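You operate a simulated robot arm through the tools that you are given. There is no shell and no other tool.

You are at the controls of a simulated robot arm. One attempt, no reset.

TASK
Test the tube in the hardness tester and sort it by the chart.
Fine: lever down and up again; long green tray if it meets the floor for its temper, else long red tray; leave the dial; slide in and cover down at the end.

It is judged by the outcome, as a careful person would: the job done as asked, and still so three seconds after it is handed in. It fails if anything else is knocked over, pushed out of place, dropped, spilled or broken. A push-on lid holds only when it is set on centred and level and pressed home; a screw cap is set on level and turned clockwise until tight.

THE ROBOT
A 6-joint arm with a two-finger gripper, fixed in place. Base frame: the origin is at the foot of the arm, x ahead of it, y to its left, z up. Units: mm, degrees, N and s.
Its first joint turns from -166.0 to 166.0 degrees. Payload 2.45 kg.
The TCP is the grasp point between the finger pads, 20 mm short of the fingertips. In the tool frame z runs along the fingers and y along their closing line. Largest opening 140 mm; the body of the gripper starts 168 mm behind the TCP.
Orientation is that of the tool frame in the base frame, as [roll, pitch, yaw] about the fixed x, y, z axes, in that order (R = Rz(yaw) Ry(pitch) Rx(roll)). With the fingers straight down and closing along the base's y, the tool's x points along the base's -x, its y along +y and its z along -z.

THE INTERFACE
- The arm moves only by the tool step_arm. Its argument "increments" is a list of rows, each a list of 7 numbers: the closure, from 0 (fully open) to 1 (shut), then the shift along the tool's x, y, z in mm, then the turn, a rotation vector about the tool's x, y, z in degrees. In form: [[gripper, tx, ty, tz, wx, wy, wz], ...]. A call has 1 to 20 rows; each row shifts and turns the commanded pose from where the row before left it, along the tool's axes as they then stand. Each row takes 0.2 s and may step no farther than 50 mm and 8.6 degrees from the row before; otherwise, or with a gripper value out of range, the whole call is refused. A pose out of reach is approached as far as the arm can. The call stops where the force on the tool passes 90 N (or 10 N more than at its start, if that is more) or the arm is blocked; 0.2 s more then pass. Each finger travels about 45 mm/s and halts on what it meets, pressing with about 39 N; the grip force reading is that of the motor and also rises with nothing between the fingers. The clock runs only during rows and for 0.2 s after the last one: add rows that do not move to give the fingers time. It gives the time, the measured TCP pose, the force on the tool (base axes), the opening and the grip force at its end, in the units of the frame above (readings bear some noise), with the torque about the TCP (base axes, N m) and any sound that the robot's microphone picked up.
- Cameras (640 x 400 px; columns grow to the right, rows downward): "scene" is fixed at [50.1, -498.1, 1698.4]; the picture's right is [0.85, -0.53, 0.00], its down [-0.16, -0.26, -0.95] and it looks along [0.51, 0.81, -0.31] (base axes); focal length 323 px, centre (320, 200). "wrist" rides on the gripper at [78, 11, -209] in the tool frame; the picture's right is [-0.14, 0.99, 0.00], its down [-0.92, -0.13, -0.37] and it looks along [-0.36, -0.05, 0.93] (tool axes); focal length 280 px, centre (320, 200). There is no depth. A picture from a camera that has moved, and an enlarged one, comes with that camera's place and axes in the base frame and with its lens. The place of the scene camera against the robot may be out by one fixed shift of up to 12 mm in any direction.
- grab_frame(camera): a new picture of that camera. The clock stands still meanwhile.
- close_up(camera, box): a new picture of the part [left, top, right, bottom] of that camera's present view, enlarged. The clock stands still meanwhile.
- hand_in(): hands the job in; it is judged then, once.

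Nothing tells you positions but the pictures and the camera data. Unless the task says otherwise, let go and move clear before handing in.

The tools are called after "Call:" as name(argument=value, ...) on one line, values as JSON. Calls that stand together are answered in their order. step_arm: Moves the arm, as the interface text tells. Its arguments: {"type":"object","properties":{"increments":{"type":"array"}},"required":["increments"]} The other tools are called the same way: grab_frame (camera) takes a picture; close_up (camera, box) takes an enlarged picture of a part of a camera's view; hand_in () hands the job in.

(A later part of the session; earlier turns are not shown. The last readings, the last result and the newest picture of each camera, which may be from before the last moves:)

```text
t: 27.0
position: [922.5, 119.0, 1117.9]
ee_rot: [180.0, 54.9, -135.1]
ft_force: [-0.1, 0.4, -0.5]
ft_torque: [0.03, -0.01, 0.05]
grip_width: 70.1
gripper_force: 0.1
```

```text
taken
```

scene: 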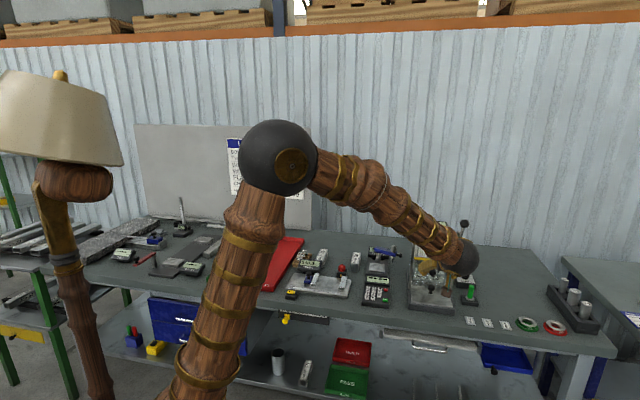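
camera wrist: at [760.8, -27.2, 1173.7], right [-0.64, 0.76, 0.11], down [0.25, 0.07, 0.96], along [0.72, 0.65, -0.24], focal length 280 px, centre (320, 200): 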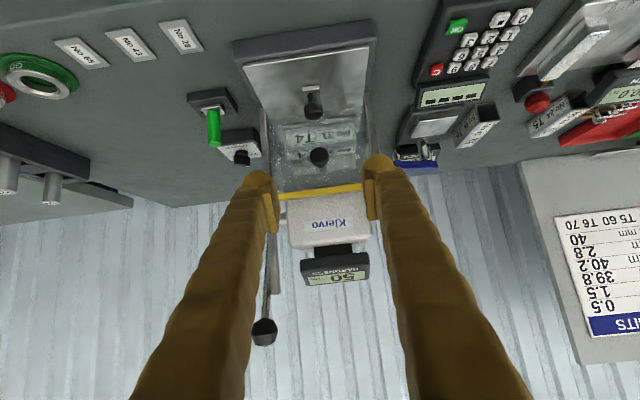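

Call:
close_up(camera="wrist", box=[240, 30, 400, 130])

Call:
close_up(camera="wrist", box=[260, 110, 380, 210])

```text
4.00 times, centred on (320, 80) of wrist
camera zoom: at [760.8, -27.2, 1173.7], right [-0.64, 0.76, 0.11], down [0.25, 0.07, 0.96], along [0.72, 0.65, -0.24], focal length 1122 px, centre (320, 680)
```

zoom: 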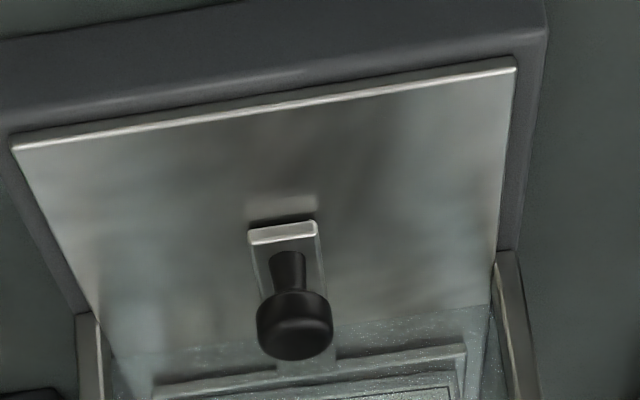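

```text
4.00 times, centred on (320, 160) of wrist
camera zoom: at [760.8, -27.2, 1173.7], right [-0.64, 0.76, 0.11], down [0.25, 0.07, 0.96], along [0.72, 0.65, -0.24], focal length 1122 px, centre (320, 360)
```

zoom: 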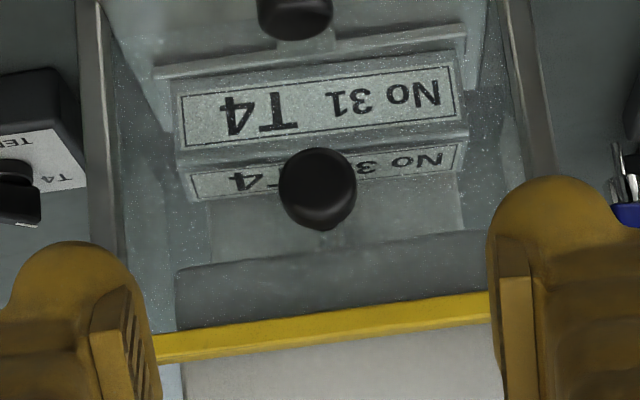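

Knob position confirmed at (868, −569.5, 1030). I move in straight and grip it.

Call:
step_arm(increments=[[0.5, 0.5, -0.3, 37, 0, 0, 0], [0.5, 0.5, -0.3, 37, 0, 0, 0], [0.5, 0.5, -0.3, 37, 0, 0, 0], [0.5, 0.5, -0.3, 22, 0, 0, 0], [0.5, 0, 0, 15, 0, 0, 0], [0.5, 0, 0, 0, 0, 0, 0]])

Call:
grab_frame(camera="wrist")

Call:
close_up(camera="scene", box=[380, 210, 500, 310])

```text
t: 28.4
position: [1007.1, 202.8, 1029.5]
ee_rot: [-180.0, 54.8, -135.2]
ft_force: [0.2, -0.5, -0.6]
ft_torque: [-0.01, 0.01, 0.02]
grip_width: 70.3
gripper_force: 0.1
```

```text
taken
camera wrist: at [846.5, 57.7, 1086.2], right [-0.64, 0.76, 0.11], down [0.25, 0.07, 0.96], along [0.72, 0.65, -0.24], focal length 280 px, centre (320, 200)
```

wrist: 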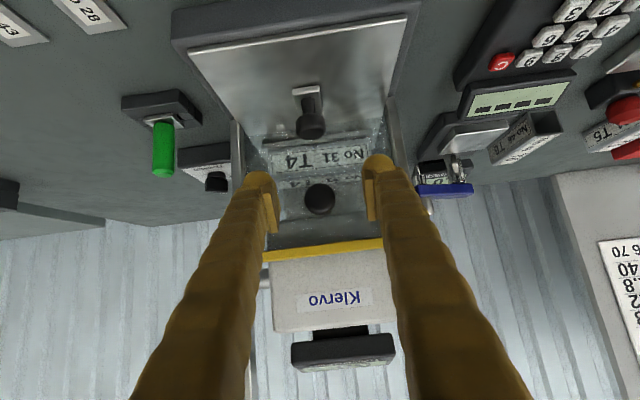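

```text
4.00 times, centred on (440, 260) of scene
camera zoom: at [50.1, -498.1, 1698.4], right [0.85, -0.53, 0.0], down [-0.16, -0.26, -0.95], along [0.51, 0.81, -0.31], focal length 1291 px, centre (-160, -40)
```

zoom: 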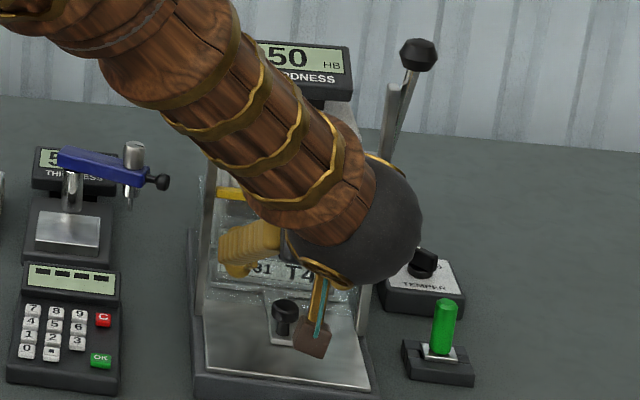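

The knob is right between the jaws. Closing on it.

Call:
step_arm(increments=[[0.8, 0, 0, 0, 0, 0, 0], [1, 0, 0, 0, 0, 0, 0], [1, 0, 0, 0, 0, 0, 0], [1, 0, 0, 0, 0, 0, 0], [1, 0, 0, 0, 0, 0, 0]])

Call:
grab_frame(camera="wrist")

```text
t: 29.6
position: [1008.3, 202.7, 1029.5]
ee_rot: [-180.0, 54.7, -135.2]
ft_force: [17.4, -11.8, -0.7]
ft_torque: [-0.04, 0.02, -0.25]
grip_width: 24.6
gripper_force: 44.9
```

```text
taken
camera wrist: at [846.8, 57.0, 1086.3], right [-0.64, 0.76, 0.11], down [0.25, 0.07, 0.96], along [0.72, 0.65, -0.24], focal length 280 px, centre (320, 200)
```

wrist: 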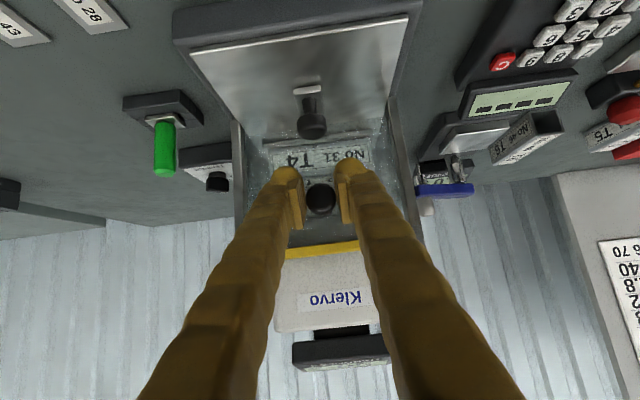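

Gripped at 24.6 mm. I ease sideways a touch to relieve the side load, then raise the cover straight up, a little at first.

Call:
step_arm(increments=[[1, 0, -1.5, 0, 0, 0, 0], [1, -8.2, 0, -5.75, 0, 0, 0], [1, -8.2, 0, -5.75, 0, 0, 0], [1, -8.2, 0, -5.75, 0, 0, 0], [1, -8.2, 0, -5.75, 0, 0, 0]])

Call:
grab_frame(camera="wrist")

Call:
close_up(camera="scene", box=[380, 210, 500, 310])

```text
t: 30.8
position: [1008.4, 200.7, 1071.0]
ee_rot: [179.9, 54.8, -135.0]
ft_force: [2.4, 32.1, -0.1]
ft_torque: [0.26, -0.28, 0.23]
grip_width: 24.2
gripper_force: 45.0
```

```text
taken
camera wrist: at [847.4, 56.0, 1126.9], right [-0.64, 0.76, 0.11], down [0.25, 0.07, 0.96], along [0.72, 0.65, -0.24], focal length 280 px, centre (320, 200)
```

wrist: 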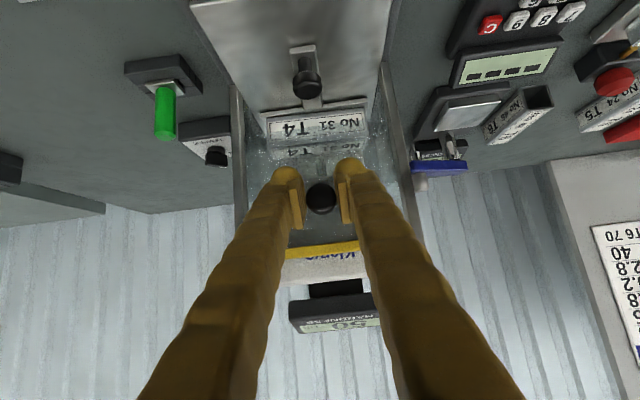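

```text
4.00 times, centred on (440, 260) of scene
camera zoom: at [50.1, -498.1, 1698.4], right [0.85, -0.53, 0.0], down [-0.16, -0.26, -0.95], along [0.51, 0.81, -0.31], focal length 1291 px, centre (-160, -40)
```

zoom: 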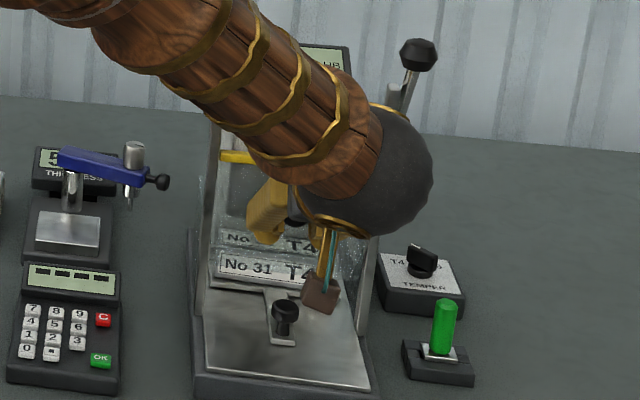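

The cover is rising. I trim the small side load and continue up.

Call:
step_arm(increments=[[1, -0.6, 0.75, 0.8, 0, 0, 0], [1, -8.2, 0, -5.75, 0, 0, 0], [1, -8.2, 0, -5.75, 0, 0, 0], [1, -8.2, 0, -5.75, 0, 0, 0], [1, -8.2, 0, -5.75, 0, 0, 0]])

Call:
close_up(camera="scene", box=[380, 210, 500, 310])

```text
t: 32.0
position: [1007.3, 202.5, 1110.0]
ee_rot: [180.0, 54.8, -135.2]
ft_force: [-16.2, 19.6, -2.4]
ft_torque: [0.09, -0.08, 0.3]
grip_width: 24.3
gripper_force: 45.0
```

```text
4.00 times, centred on (440, 260) of scene
camera zoom: at [50.1, -498.1, 1698.4], right [0.85, -0.53, 0.0], down [-0.16, -0.26, -0.95], along [0.51, 0.81, -0.31], focal length 1291 px, centre (-160, -40)
```

zoom: 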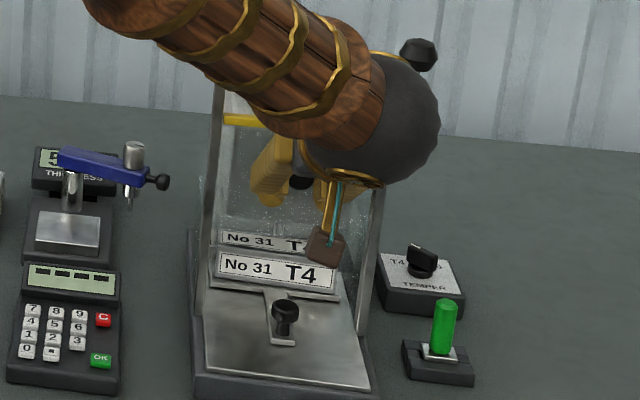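

Call:
step_arm(increments=[[1, 0, 0.7, 0, 0, 0, 0], [1, -8.2, 0, -5.75, 0, 0, 0], [1, -8.2, 0, -5.75, 0, 0, 0], [1, -8.2, 0, -5.75, 0, 0, 0], [1, -4.1, 0, -2.9, 0, 0, 0]])

Call:
grab_frame(camera="wrist")

Call:
close_up(camera="scene", box=[380, 210, 500, 310])

```text
t: 33.2
position: [1009.6, 202.6, 1146.0]
ee_rot: [179.9, 54.8, -135.1]
ft_force: [-43.4, 1.3, 0.2]
ft_torque: [0.03, 0.03, 0.5]
grip_width: 24.5
gripper_force: 45.3
```

```text
taken
camera wrist: at [848.5, 57.4, 1202.5], right [-0.64, 0.76, 0.11], down [0.25, 0.07, 0.96], along [0.72, 0.65, -0.24], focal length 280 px, centre (320, 200)
```

wrist: 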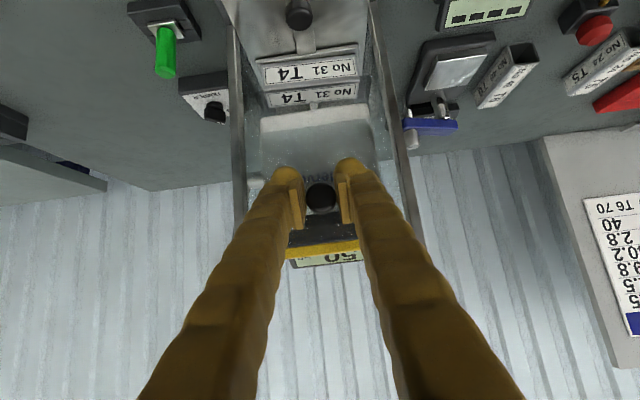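

```text
4.00 times, centred on (440, 260) of scene
camera zoom: at [50.1, -498.1, 1698.4], right [0.85, -0.53, 0.0], down [-0.16, -0.26, -0.95], along [0.51, 0.81, -0.31], focal length 1291 px, centre (-160, -40)
```

zoom: 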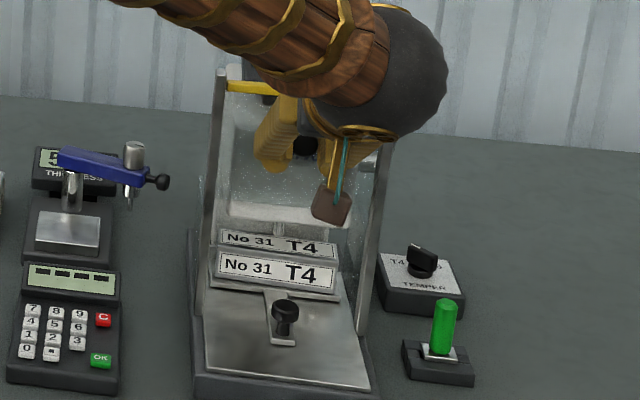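

The cover is nearly at the top. I'll relieve the side loads, then nudge the last few millimetres gently.

Call:
step_arm(increments=[[1, 0.5, 1, -0.8, 0, 0, 0], [1, -2.5, 0, -1.7, 0, 0, 0], [1, -2.5, 0, -1.7, 0, 0, 0], [1, 0, 0, 0, 0, 0, 0]])

Call:
grab_frame(camera="wrist")

Call:
close_up(camera="scene", box=[400, 210, 480, 270])

```text
t: 34.2
position: [1008.9, 202.5, 1151.3]
ee_rot: [-180.0, 54.8, -135.1]
ft_force: [13.4, 28.7, 1.5]
ft_torque: [0.08, -0.07, 0.09]
grip_width: 24.5
gripper_force: 44.4
```

```text
taken
camera wrist: at [847.9, 57.4, 1208.3], right [-0.64, 0.76, 0.11], down [0.25, 0.07, 0.96], along [0.72, 0.65, -0.24], focal length 280 px, centre (320, 200)
```

wrist: 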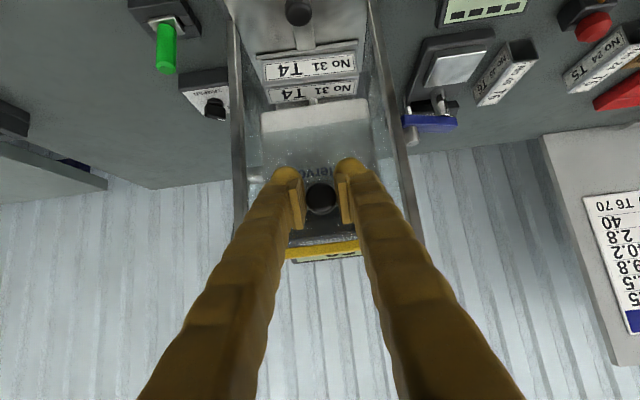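

```text
6.67 times, centred on (440, 240) of scene
camera zoom: at [50.1, -498.1, 1698.4], right [0.85, -0.53, 0.0], down [-0.16, -0.26, -0.95], along [0.51, 0.81, -0.31], focal length 2152 px, centre (-480, -67)
```

zoom: 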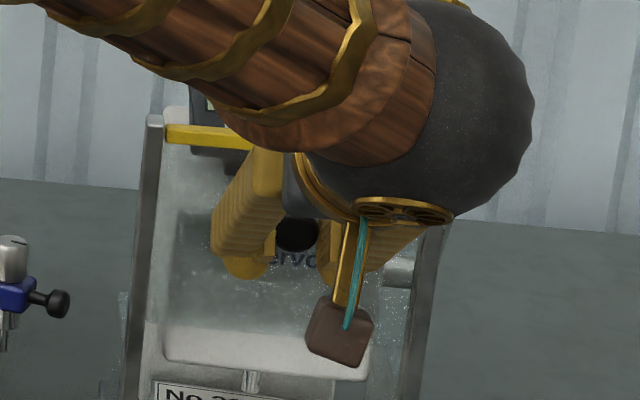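

No vertical load appears on the knob. I nudge up a bit more to find the top stop.

Call:
step_arm(increments=[[1, -2.9, 0.5, -1.7, 0, 0, 0], [1, -2.5, 0, -1.7, 0, 0, 0], [1, 0, 0, 0, 0, 0, 0]])

Call:
close_up(camera="scene", box=[400, 210, 480, 270])

```text
t: 35.0
position: [1008.6, 202.3, 1158.3]
ee_rot: [180.0, 54.7, -135.2]
ft_force: [27.5, 12.1, -0.5]
ft_torque: [0.04, -0.03, -0.06]
grip_width: 24.5
gripper_force: 44.8
```

```text
6.67 times, centred on (440, 240) of scene
camera zoom: at [50.1, -498.1, 1698.4], right [0.85, -0.53, 0.0], down [-0.16, -0.26, -0.95], along [0.51, 0.81, -0.31], focal length 2152 px, centre (-480, -67)
```

zoom: 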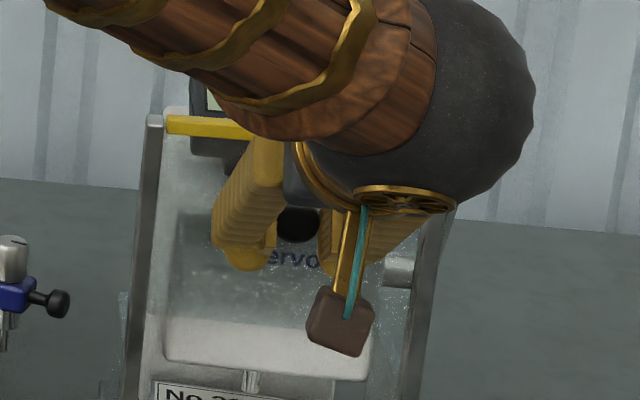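

The cover keeps its height with no load on the gripper, so it seems to be self-holding. I release and back off, then check.

Call:
step_arm(increments=[[0.75, 0, 0, 0, 0, 0, 0], [0.6, 0, 0, 0, 0, 0, 0], [0.5, 0, 0, 0, 0, 0, 0], [0.5, 0, 0, 0, 0, 0, 0]])

Call:
grab_frame(camera="wrist")

Call:
close_up(camera="scene", box=[400, 210, 480, 270])

```text
t: 36.0
position: [1006.3, 203.0, 1158.3]
ee_rot: [-180.0, 54.8, -135.1]
ft_force: [-0.2, 0.4, 0.8]
ft_torque: [-0.03, -0.01, 0.01]
grip_width: 69.9
gripper_force: 0.0
```

```text
taken
camera wrist: at [846.3, 57.4, 1214.2], right [-0.64, 0.76, 0.11], down [0.25, 0.07, 0.96], along [0.72, 0.65, -0.24], focal length 280 px, centre (320, 200)
```

wrist: 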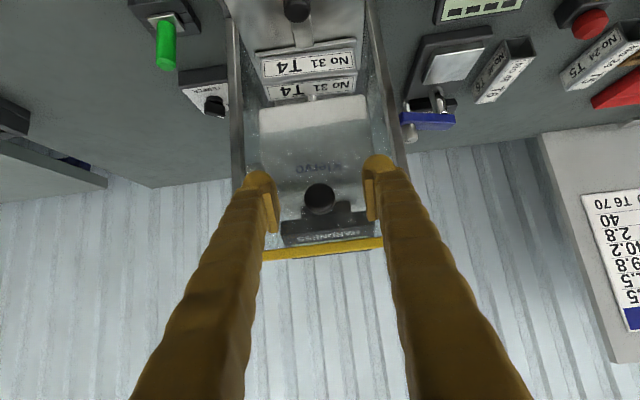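

```text
6.67 times, centred on (440, 240) of scene
camera zoom: at [50.1, -498.1, 1698.4], right [0.85, -0.53, 0.0], down [-0.16, -0.26, -0.95], along [0.51, 0.81, -0.31], focal length 2152 px, centre (-480, -67)
```

zoom: 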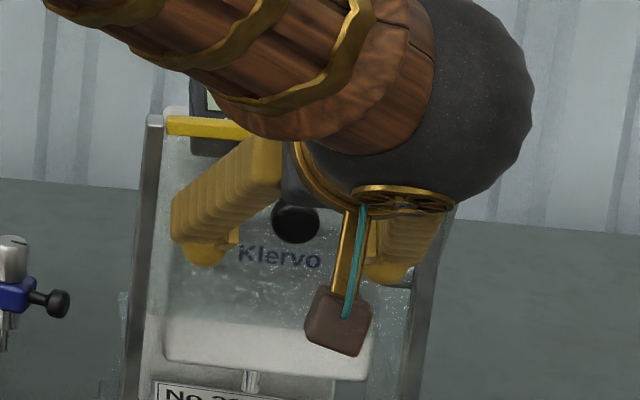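

The cover stays up on its own. Next I back off and come down to the slide's knob.

Call:
step_arm(increments=[[0.5, 0, 0, -37, 0, 0, 0], [0.5, 0, 0, -37, 0, 0, 0], [0.5, 0, 0, -36, 0, 0, 0], [0.5, 30.9, -0.2, 27.6, 0, 0, 0], [0.5, 30.9, -0.2, 27.6, 0, 0, 0], [0.5, 30.9, -0.2, 27.6, 0, 0, 0], [0.5, 30.9, -0.2, 27.6, 0, 0, 0], [0.5, 30.9, -0.2, 27.6, 0, 0, 0], [0.5, 0, 0, 0, 0, 0, 0]])

Call:
grab_frame(camera="wrist")

Call:
close_up(camera="scene", box=[380, 210, 500, 310])

```text
t: 38.0
position: [955.3, 154.7, 1016.5]
ee_rot: [-180.0, 54.8, -135.2]
ft_force: [-0.5, 0.5, 0.1]
ft_torque: [0.0, -0.02, -0.01]
grip_width: 69.9
gripper_force: 0.0
```

```text
taken
camera wrist: at [794.7, 10.1, 1073.6], right [-0.64, 0.76, 0.11], down [0.25, 0.07, 0.96], along [0.72, 0.65, -0.24], focal length 280 px, centre (320, 200)
```

wrist: 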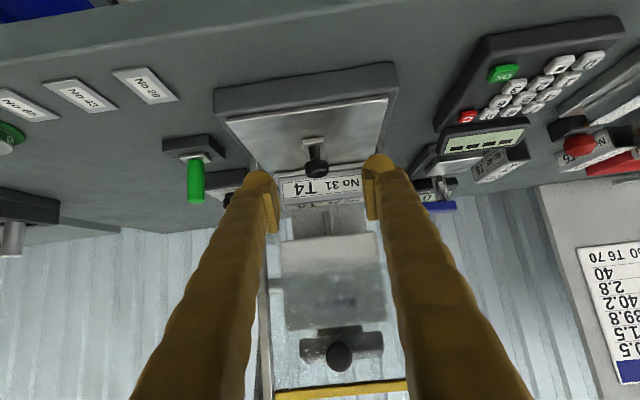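

```text
4.00 times, centred on (440, 260) of scene
camera zoom: at [50.1, -498.1, 1698.4], right [0.85, -0.53, 0.0], down [-0.16, -0.26, -0.95], along [0.51, 0.81, -0.31], focal length 1291 px, centre (-160, -40)
```

zoom: 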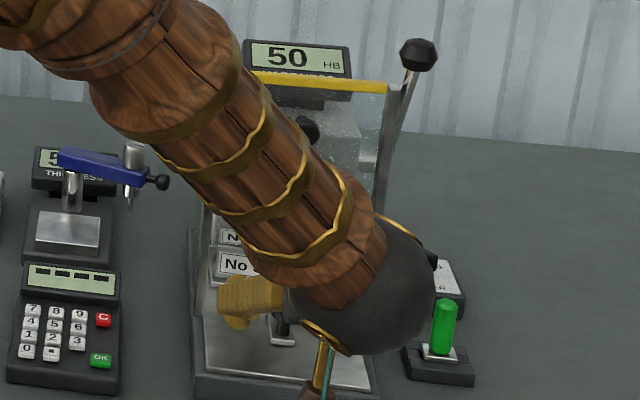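

Call:
close_up(camera="wrist", box=[270, 110, 370, 250])

```text
2.86 times, centred on (320, 180) of wrist
camera zoom: at [794.7, 10.1, 1073.6], right [-0.64, 0.76, 0.11], down [0.25, 0.07, 0.96], along [0.72, 0.65, -0.24], focal length 801 px, centre (320, 257)
```

zoom: 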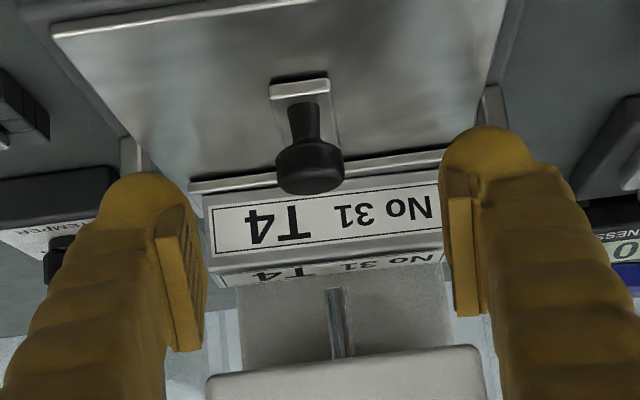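

Slide knob confirmed at (856, −570, 968). I move in with the pad tips around its head and grip.

Call:
step_arm(increments=[[0.5, -1, -1.7, 25, 0, 0, 0], [0.5, -1, -1.7, 25, 0, 0, 0], [0.5, 0, 0, 23, 0, 0, 0], [0.5, 0, 0, 0, 0, 0, 0]])

Call:
close_up(camera="wrist", box=[240, 100, 400, 260])

```text
t: 39.0
position: [1007.0, 195.4, 975.4]
ee_rot: [-180.0, 54.8, -135.1]
ft_force: [0.2, 0.6, 0.0]
ft_torque: [0.0, 0.02, 0.01]
grip_width: 70.1
gripper_force: 0.0
```

```text
2.50 times, centred on (320, 180) of wrist
camera zoom: at [845.6, 51.1, 1031.5], right [-0.64, 0.76, 0.11], down [0.25, 0.07, 0.96], along [0.72, 0.65, -0.24], focal length 701 px, centre (320, 250)
```

zoom: 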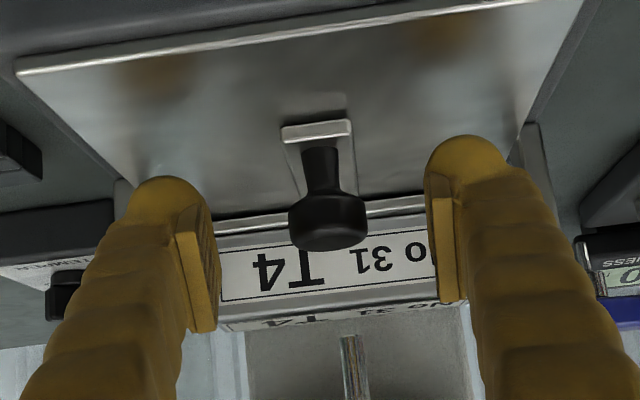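

Call:
step_arm(increments=[[0.5, 0, 2.3, 0, 0, 0, 0], [0.8, 0, 0, 0, 0, 0, 0], [1, 0, 0, 0, 0, 0, 0], [1, 0, 0, 0, 0, 0, 0], [1, 0, 0, 0, 0, 0, 0]])

Call:
close_up(camera="wrist", box=[240, 100, 400, 260])

```text
t: 40.2
position: [1005.5, 197.9, 975.0]
ee_rot: [180.0, 54.8, -135.1]
ft_force: [-10.2, 6.7, 0.7]
ft_torque: [0.1, 0.05, 0.14]
grip_width: 24.5
gripper_force: 32.7
```

```text
2.50 times, centred on (320, 180) of wrist
camera zoom: at [843.6, 52.7, 1031.8], right [-0.64, 0.76, 0.11], down [0.25, 0.07, 0.96], along [0.72, 0.65, -0.24], focal length 701 px, centre (320, 250)
```

zoom: 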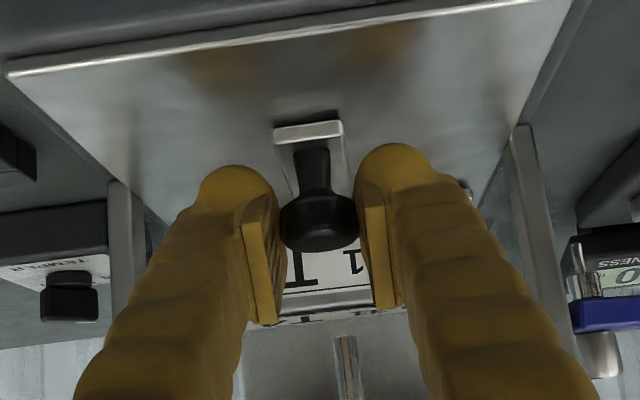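

Gripped. I pull the slide out gently along −u.

Call:
step_arm(increments=[[1, 5.75, 0.4, -8.2, 0, 0, 0], [1, 5.75, 0, -8.2, 0, 0, 0], [1, 5.75, 0, -8.2, 0, 0, 0], [1, 5.75, 0, -8.2, 0, 0, 0]])

Call:
grab_frame(camera="wrist")

Call:
close_up(camera="scene", box=[380, 210, 500, 310])

```text
t: 41.2
position: [976.3, 169.6, 975.6]
ee_rot: [-179.9, 54.6, -135.0]
ft_force: [-11.6, 13.2, -16.0]
ft_torque: [-0.3, 0.38, 0.1]
grip_width: 24.6
gripper_force: 45.2
```

```text
taken
camera wrist: at [815.1, 24.2, 1032.1], right [-0.64, 0.76, 0.11], down [0.25, 0.07, 0.96], along [0.72, 0.65, -0.24], focal length 280 px, centre (320, 200)
```

wrist: 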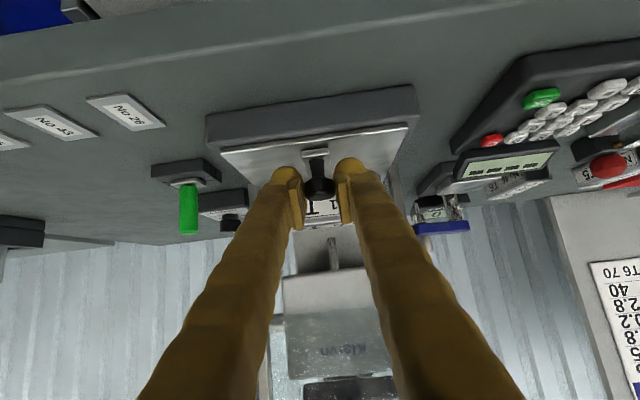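

```text
4.00 times, centred on (440, 260) of scene
camera zoom: at [50.1, -498.1, 1698.4], right [0.85, -0.53, 0.0], down [-0.16, -0.26, -0.95], along [0.51, 0.81, -0.31], focal length 1291 px, centre (-160, -40)
```

zoom: 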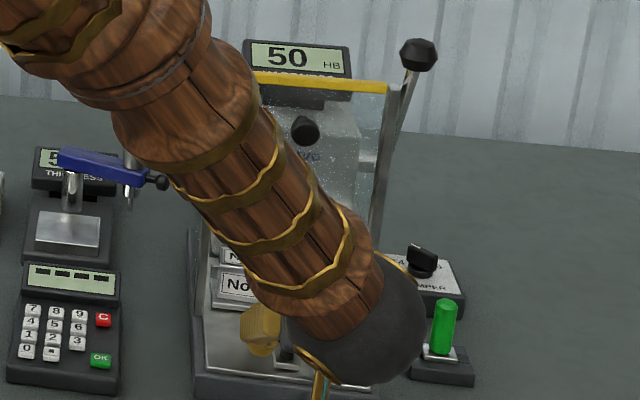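

The slide follows. I continue pulling, easing the small vertical load.

Call:
step_arm(increments=[[1, 6.3, 0.6, -7.8, 0, 0, 0], [1, 5.75, 0, -8.2, 0, 0, 0], [1, 5.75, 0, -8.2, 0, 0, 0], [1, 5.75, 0, -8.2, 0, 0, 0]])

Call:
close_up(camera="wrist", box=[200, 60, 440, 300])

Call:
close_up(camera="scene", box=[380, 210, 500, 310])

```text
t: 42.2
position: [947.7, 141.2, 974.8]
ee_rot: [180.0, 54.9, -135.0]
ft_force: [-19.6, 21.2, 6.3]
ft_torque: [0.02, 0.28, 0.19]
grip_width: 24.6
gripper_force: 44.8
```

```text
1.67 times, centred on (320, 180) of wrist
camera zoom: at [786.6, -4.2, 1031.6], right [-0.64, 0.76, 0.11], down [0.25, 0.07, 0.97], along [0.72, 0.65, -0.24], focal length 467 px, centre (320, 233)
```

zoom: 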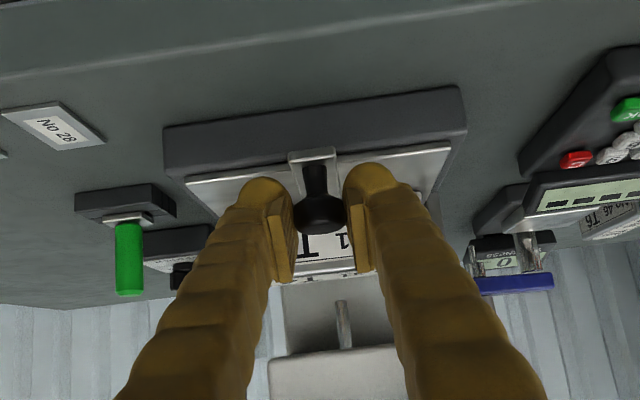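

```text
4.00 times, centred on (440, 260) of scene
camera zoom: at [50.1, -498.1, 1698.4], right [0.85, -0.53, 0.0], down [-0.16, -0.26, -0.95], along [0.51, 0.81, -0.31], focal length 1291 px, centre (-160, -40)
```

zoom: 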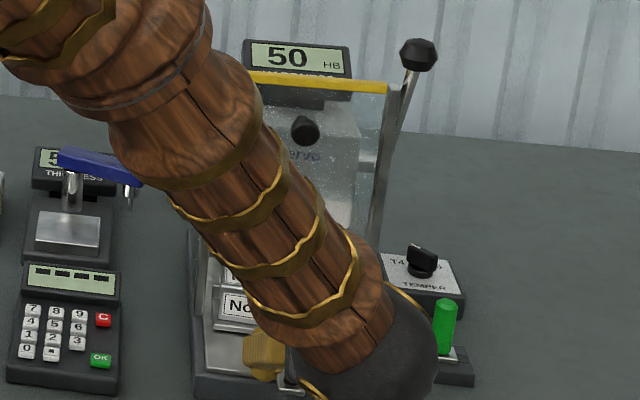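

Still no end stop after 80 mm; continuing, with a small sideways trim.

Call:
step_arm(increments=[[1, 5.75, 1.0, -8.2, 0, 0, 0], [1, 5.75, 0, -8.2, 0, 0, 0], [1, 5.75, 0, -8.2, 0, 0, 0]])

Call:
close_up(camera="wrist", box=[200, 60, 440, 300])

Call:
close_up(camera="scene", box=[380, 210, 500, 310])

```text
t: 43.0
position: [926.4, 119.1, 975.8]
ee_rot: [-179.9, 55.0, -135.1]
ft_force: [25.2, 15.6, 4.8]
ft_torque: [0.15, -0.18, -0.04]
grip_width: 24.5
gripper_force: 45.2
```

```text
1.67 times, centred on (320, 180) of wrist
camera zoom: at [764.8, -25.1, 1031.5], right [-0.64, 0.76, 0.11], down [0.25, 0.07, 0.97], along [0.72, 0.65, -0.24], focal length 467 px, centre (320, 233)
```

zoom: 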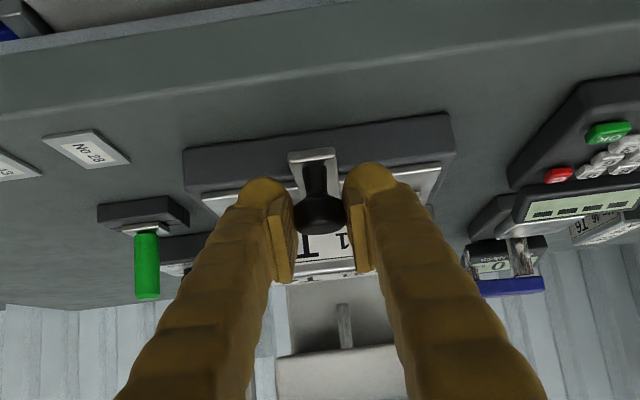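

```text
4.00 times, centred on (440, 260) of scene
camera zoom: at [50.1, -498.1, 1698.4], right [0.85, -0.53, 0.0], down [-0.16, -0.26, -0.95], along [0.51, 0.81, -0.31], focal length 1291 px, centre (-160, -40)
```

zoom: 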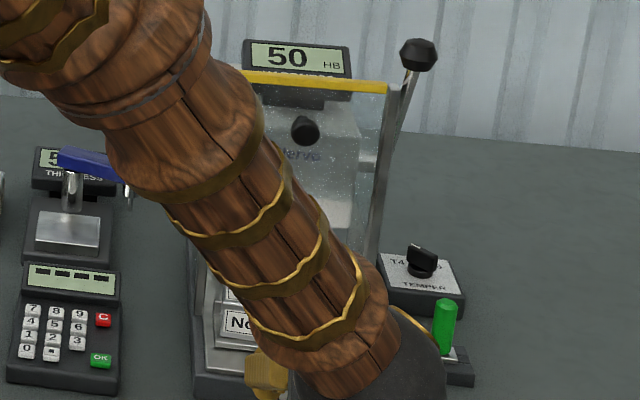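

A resisting force of ~29 N has appeared; I test 3 mm more to see whether this is the end stop.

Call:
step_arm(increments=[[1, 0.9, 0, -1.2, 0, 0, 0], [1, 0, 0, 0, 0, 0, 0]])

```text
t: 43.6
position: [925.6, 119.1, 975.0]
ee_rot: [-179.9, 54.8, -135.2]
ft_force: [29.8, 8.1, 9.9]
ft_torque: [0.1, -0.23, -0.1]
grip_width: 24.8
gripper_force: 43.9
```

That looks like the end of travel (~112 mm). I relax slightly, release, and back off to view the tube on the slide.

Call:
step_arm(increments=[[1, -0.6, 0, 0.8, 0, 0, 0], [0.8, 0, 0, 0, 0, 0, 0], [0.6, 0, 0, 0, 0, 0, 0], [0.5, 0, 0, 0, 0, 0, 0], [0.5, 0, 0, 0, 0, 0, 0], [0.5, 0, 0, -25, 0, 0, 0], [0.5, 0, 0, -35, 0, 0, 0], [0.4, 0, 0, -40, 0, 0, 0], [0.4, -30, 0, -30, 0, 0, 0], [0.4, -30, 0, -30, 0, 0, 0], [0.4, -30, 0, -30, 0, 0, 0], [0.4, -30, 0, -30, 0, 0, 0], [0.4, 0, 0, 0, 0, 8, 0], [0.4, 0, 0, 0, 0, 8, 0], [0.4, 0, 0, 0, 0, 8, 0]])

Call:
grab_frame(camera="wrist")

Call:
grab_frame(camera="scene")

Call:
close_up(camera="scene", box=[380, 210, 500, 310])

```text
t: 46.8
position: [846.6, 42.2, 1198.3]
ee_rot: [180.0, 30.7, -135.3]
ft_force: [-0.6, -0.5, 0.3]
ft_torque: [0.02, -0.01, 0.01]
grip_width: 84.1
gripper_force: 0.0
```

```text
taken
camera wrist: at [715.0, -74.3, 1338.5], right [-0.61, 0.79, 0.07], down [0.52, 0.33, 0.79], along [0.6, 0.52, -0.61], focal length 280 px, centre (320, 200)
```

wrist: 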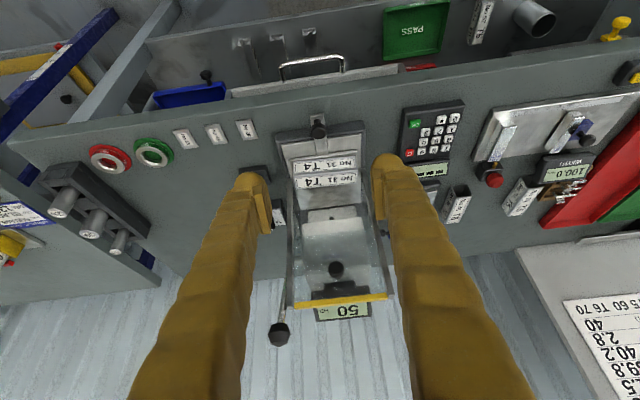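

```text
taken
```

scene: 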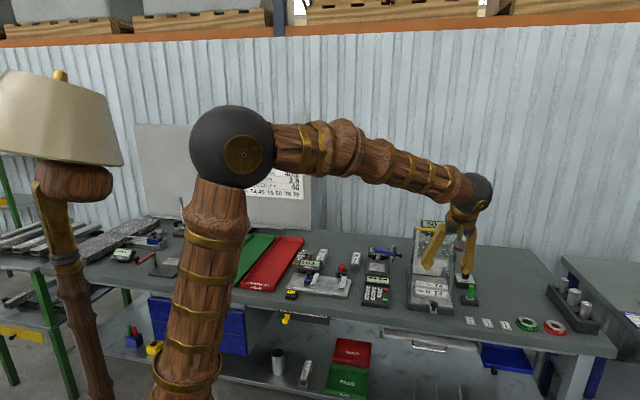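

```text
4.00 times, centred on (440, 260) of scene
camera zoom: at [50.1, -498.1, 1698.4], right [0.85, -0.53, 0.0], down [-0.16, -0.26, -0.95], along [0.51, 0.81, -0.31], focal length 1291 px, centre (-160, -40)
```

zoom: 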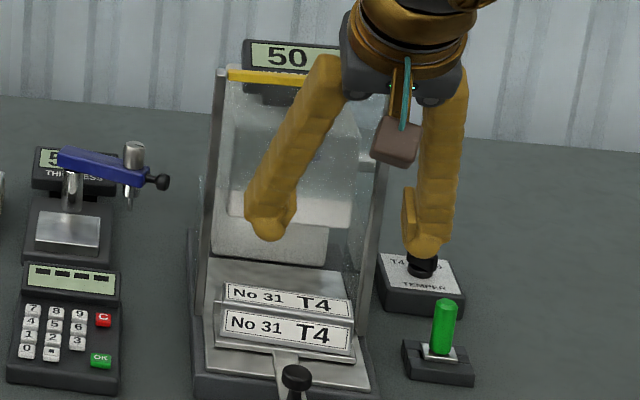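

The tube is now out on the plate in front of the cover. I'll zoom in for its geometry.

Call:
close_up(camera="wrist", box=[260, 100, 380, 220])

Call:
close_up(camera="scene", box=[410, 270, 480, 320])

Call:
close_up(camera="scene", box=[200, 225, 310, 300])

```text
3.33 times, centred on (320, 160) of wrist
camera zoom: at [715.0, -74.3, 1338.5], right [-0.61, 0.79, 0.07], down [0.52, 0.33, 0.79], along [0.6, 0.52, -0.61], focal length 935 px, centre (320, 333)
```

zoom: 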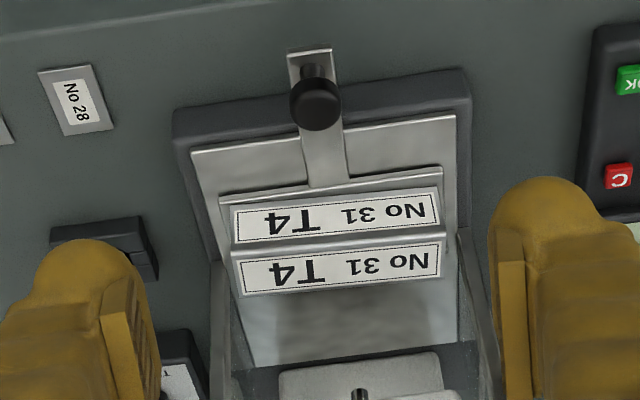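

```text
8.00 times, centred on (445, 295) of scene
camera zoom: at [50.1, -498.1, 1698.4], right [0.85, -0.53, 0.0], down [-0.16, -0.26, -0.95], along [0.51, 0.81, -0.31], focal length 2583 px, centre (-680, -560)
```

zoom: 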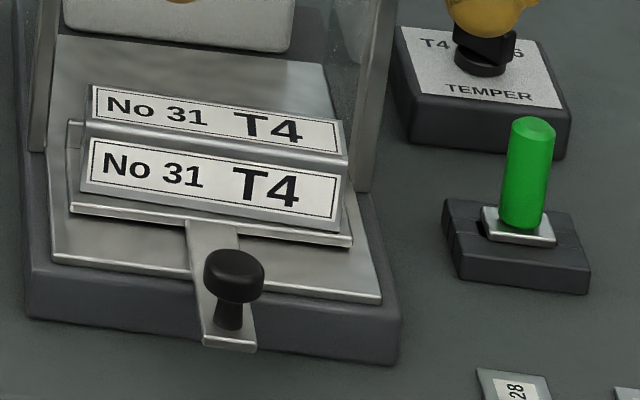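

```text
5.33 times, centred on (255, 262) of scene
camera zoom: at [50.1, -498.1, 1698.4], right [0.85, -0.53, 0.0], down [-0.16, -0.26, -0.95], along [0.51, 0.81, -0.31], focal length 1722 px, centre (667, -133)
```

zoom: 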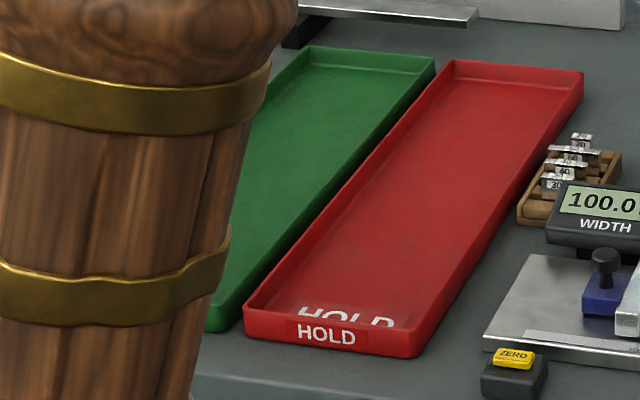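

The tube is a 40 mm square about 116 mm long, centred near (u 843, v −567.5, z 970). I'll grip it by its ends with jaws fully open, tool tilted 30°, and first hover closer to check details.

Call:
step_arm(increments=[[0, -14.5, 0.3, 35.8, 0, 0, 0], [0, -14.5, 0.3, 35.8, 0, 0, 0], [0, -14.5, 0.3, 35.8, 0, 0, 0], [0, -14.5, 0.3, 35.8, 0, 0, 0], [0, -14.5, 0.3, 35.8, 0, 0, 0], [0, 0, 0, 0, 0, 0, 0]])

Call:
grab_frame(camera="wrist")

Call:
close_up(camera="wrist", box=[230, 100, 410, 240])

Call:
close_up(camera="scene", box=[400, 230, 500, 320])

```text
t: 48.2
position: [955.7, 152.2, 1083.0]
ee_rot: [-180.0, 30.8, -135.1]
ft_force: [-0.4, -0.7, 0.5]
ft_torque: [0.0, 0.01, 0.01]
grip_width: 140.1
gripper_force: 0.0
```

```text
taken
camera wrist: at [824.3, 36.6, 1221.7], right [-0.62, 0.79, 0.07], down [0.52, 0.33, 0.79], along [0.6, 0.52, -0.61], focal length 280 px, centre (320, 200)
```

wrist: 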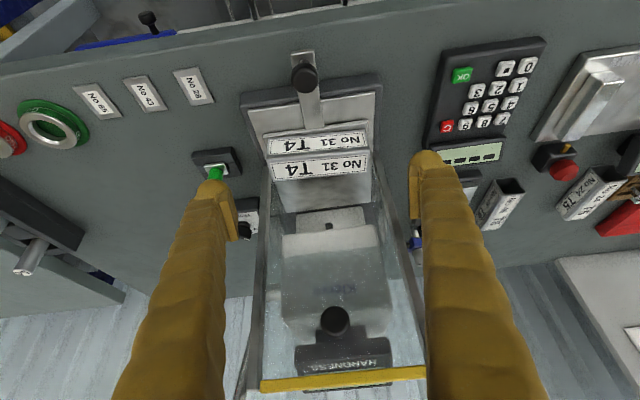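

```text
2.86 times, centred on (320, 170) of wrist
camera zoom: at [824.3, 36.6, 1221.7], right [-0.62, 0.79, 0.07], down [0.52, 0.33, 0.79], along [0.6, 0.52, -0.61], focal length 801 px, centre (320, 286)
```

zoom: 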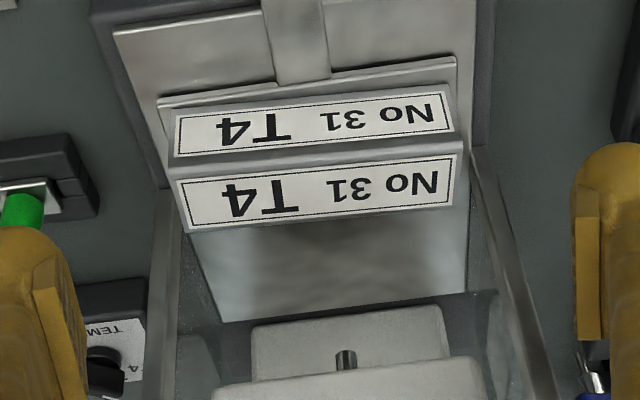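

```text
4.44 times, centred on (450, 275) of scene
camera zoom: at [50.1, -498.1, 1698.4], right [0.85, -0.53, 0.0], down [-0.16, -0.26, -0.95], along [0.51, 0.81, -0.31], focal length 1435 px, centre (-258, -133)
```

zoom: 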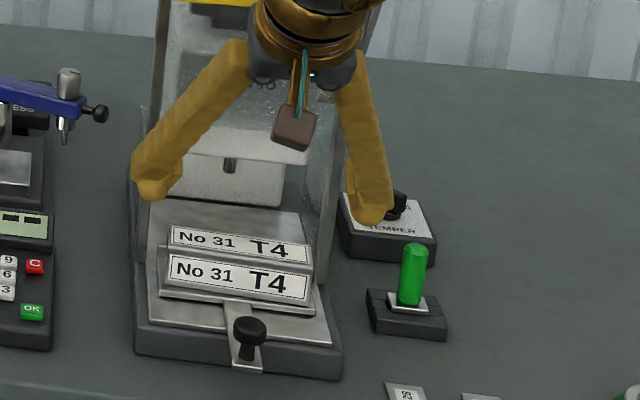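

Call:
close_up(camera="wrist", box=[255, 115, 385, 190])

```text
4.92 times, centred on (320, 152) of wrist
camera zoom: at [824.3, 36.6, 1221.7], right [-0.62, 0.79, 0.07], down [0.52, 0.33, 0.79], along [0.6, 0.52, -0.61], focal length 1380 px, centre (320, 434)
```

zoom: 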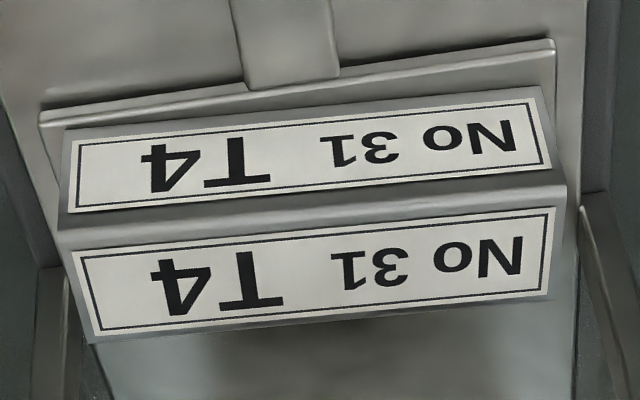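

The tube sits about 3.4° askew on the slide. I'll yaw the tool to match and descend with the jaws straddling its ends.

Call:
step_arm(increments=[[0, 0, 0, 0, 1.73, 0, 2.92], [0, 0.5, 0.85, 28.5, 0, 0, 0], [0, 0.5, 0.85, 28.5, 0, 0, 0], [0, 0.5, 0.85, 28.5, 0, 0, 0], [0, 0, 0, 0, 0, 0, 0]])

Call:
grab_frame(camera="wrist")

Call:
close_up(camera="scene", box=[400, 230, 500, 320])

```text
t: 49.4
position: [985.4, 181.2, 1006.1]
ee_rot: [180.0, 30.9, -138.5]
ft_force: [-0.5, 0.1, 0.6]
ft_torque: [-0.02, -0.01, -0.01]
grip_width: 140.2
gripper_force: 0.1
```

```text
taken
camera wrist: at [847.8, 72.8, 1144.7], right [-0.57, 0.82, 0.07], down [0.54, 0.3, 0.79], along [0.62, 0.49, -0.61], focal length 280 px, centre (320, 200)
```

wrist: 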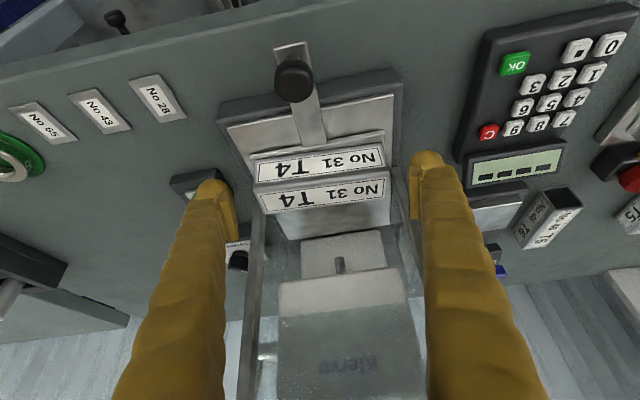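

```text
4.44 times, centred on (450, 275) of scene
camera zoom: at [50.1, -498.1, 1698.4], right [0.85, -0.53, 0.0], down [-0.16, -0.26, -0.95], along [0.51, 0.81, -0.31], focal length 1435 px, centre (-258, -133)
```

zoom: 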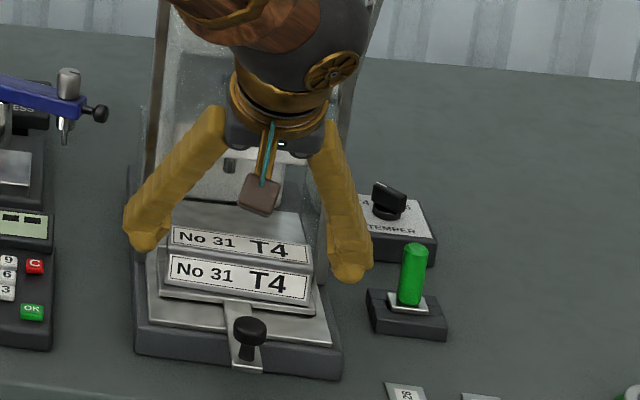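

The tube is centred between the jaws. I lower the last bit and close.

Call:
step_arm(increments=[[0, -0.8, 0.5, 13, 0, 0, 0], [0, -0.8, 0.4, 13, 0, 0, 0], [0, 0, 0, 0, 0, 0, 0], [0.1, 0, 0, 0, 0, 0, 0], [0.2, 0, 0, 0, 0, 0, 0], [0.3, 0, 0, 0, 0, 0, 0], [0.3, 0, 0, 0, 0, 0, 0]])

Call:
grab_frame(camera="wrist")

Call:
close_up(camera="scene", box=[400, 230, 500, 320])

```text
t: 51.0
position: [996.1, 192.5, 985.5]
ee_rot: [-180.0, 30.7, -138.6]
ft_force: [-0.5, -0.2, 0.6]
ft_torque: [0.04, 0.02, 0.0]
grip_width: 119.4
gripper_force: 39.3
```

```text
taken
camera wrist: at [857.9, 84.3, 1124.7], right [-0.57, 0.82, 0.07], down [0.54, 0.3, 0.79], along [0.62, 0.49, -0.61], focal length 280 px, centre (320, 200)
```

wrist: 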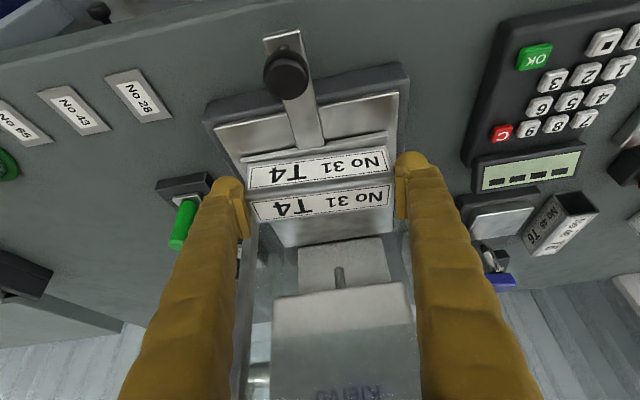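

```text
4.44 times, centred on (450, 275) of scene
camera zoom: at [50.1, -498.1, 1698.4], right [0.85, -0.53, 0.0], down [-0.16, -0.26, -0.95], along [0.51, 0.81, -0.31], focal length 1435 px, centre (-258, -133)
```

zoom: 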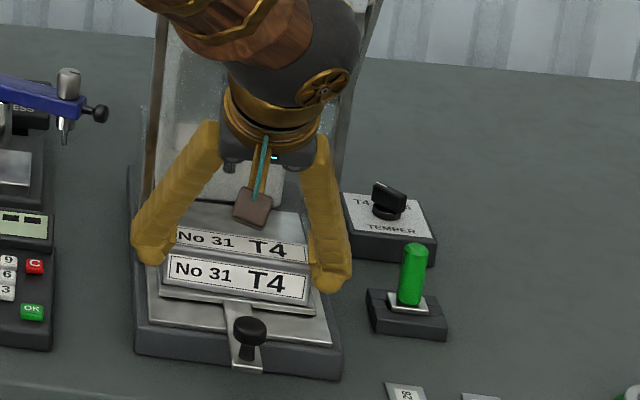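

Both pads are on the ends (119.4 mm, 39 N). I lift it slightly and check.

Call:
step_arm(increments=[[0.5, 0, 0, 0, 0, 0, 0], [0.5, -2.6, 0, -4.3, 0, 0, 0], [0.5, -5.1, 0, -8.6, 0, 0, 0], [0.5, -7.7, 0, -12.9, 0, 0, 0], [0.5, -10.2, 0, -17.2, 0, 0, 0]])

Call:
grab_frame(camera="wrist")

Call:
close_up(camera="scene", box=[400, 230, 500, 320])

```text
t: 52.2
position: [995.0, 191.7, 1033.7]
ee_rot: [179.9, 30.9, -138.6]
ft_force: [0.7, 0.1, -2.2]
ft_torque: [0.0, 0.0, 0.02]
grip_width: 119.3
gripper_force: 39.0
```

```text
taken
camera wrist: at [857.2, 83.5, 1173.0], right [-0.57, 0.82, 0.07], down [0.54, 0.3, 0.79], along [0.62, 0.49, -0.61], focal length 280 px, centre (320, 200)
```

wrist: 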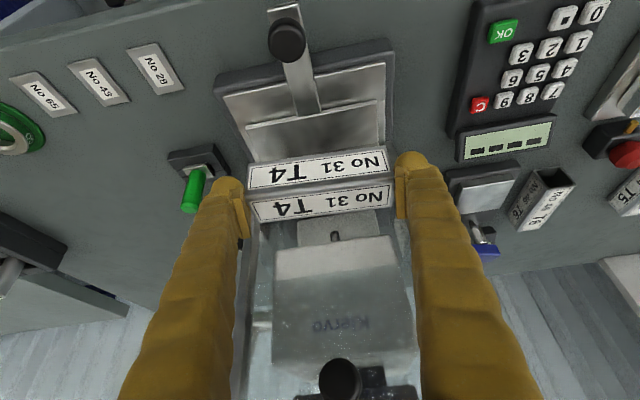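

```text
4.44 times, centred on (450, 275) of scene
camera zoom: at [50.1, -498.1, 1698.4], right [0.85, -0.53, 0.0], down [-0.16, -0.26, -0.95], along [0.51, 0.81, -0.31], focal length 1435 px, centre (-258, -133)
```

zoom: 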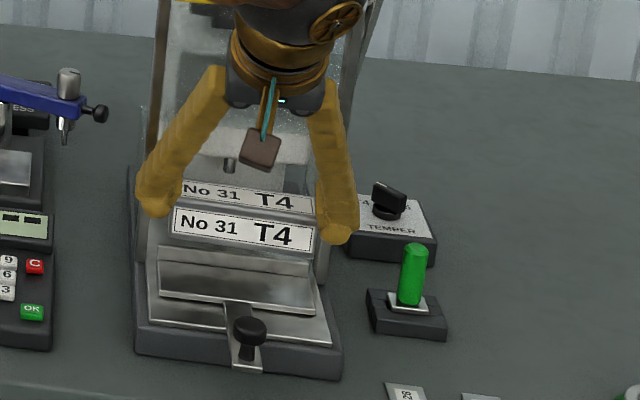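

Held securely. I back away from the tester while rising to a safe height, then traverse left.

Call:
step_arm(increments=[[0.5, 12.8, -1.9, -39.9, 0, 0, 0], [0.5, 12.8, -1.9, -39.9, 0, 0, 0], [0.5, 12.8, -1.9, -39.9, 0, 0, 0], [0.5, 12.8, -1.9, -39.9, 0, 0, 0], [0.5, 12.8, -1.9, -39.9, 0, 0, 0], [0.5, 12.8, -1.9, -39.9, 0, 0, 0], [0.5, 0, 0, 0, 0, 0, 0]])

Call:
grab_frame(camera="scene")

Call:
grab_frame(camera="wrist")

```text
t: 53.8
position: [864.6, 56.9, 1206.1]
ee_rot: [179.9, 30.8, -138.5]
ft_force: [0.3, 0.3, -1.8]
ft_torque: [-0.02, 0.03, 0.01]
grip_width: 118.9
gripper_force: 38.7
```

```text
taken
```

scene: 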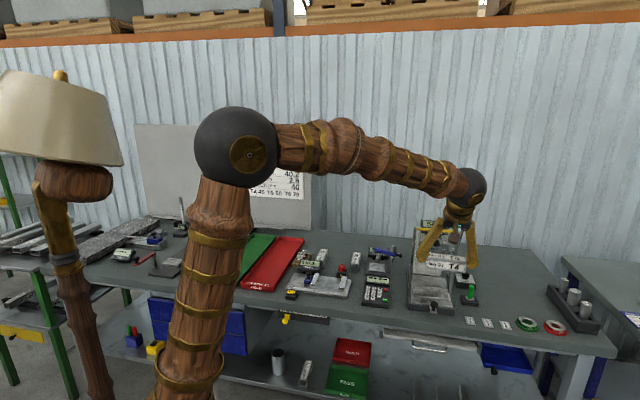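

```text
taken
camera wrist: at [726.4, -51.7, 1345.0], right [-0.57, 0.82, 0.07], down [0.54, 0.3, 0.79], along [0.62, 0.49, -0.61], focal length 280 px, centre (320, 200)
```

wrist: 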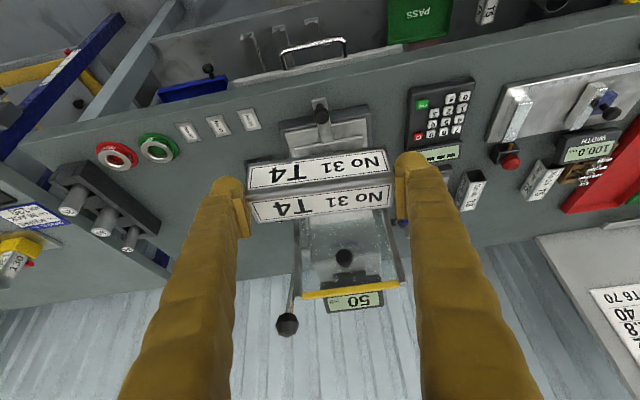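

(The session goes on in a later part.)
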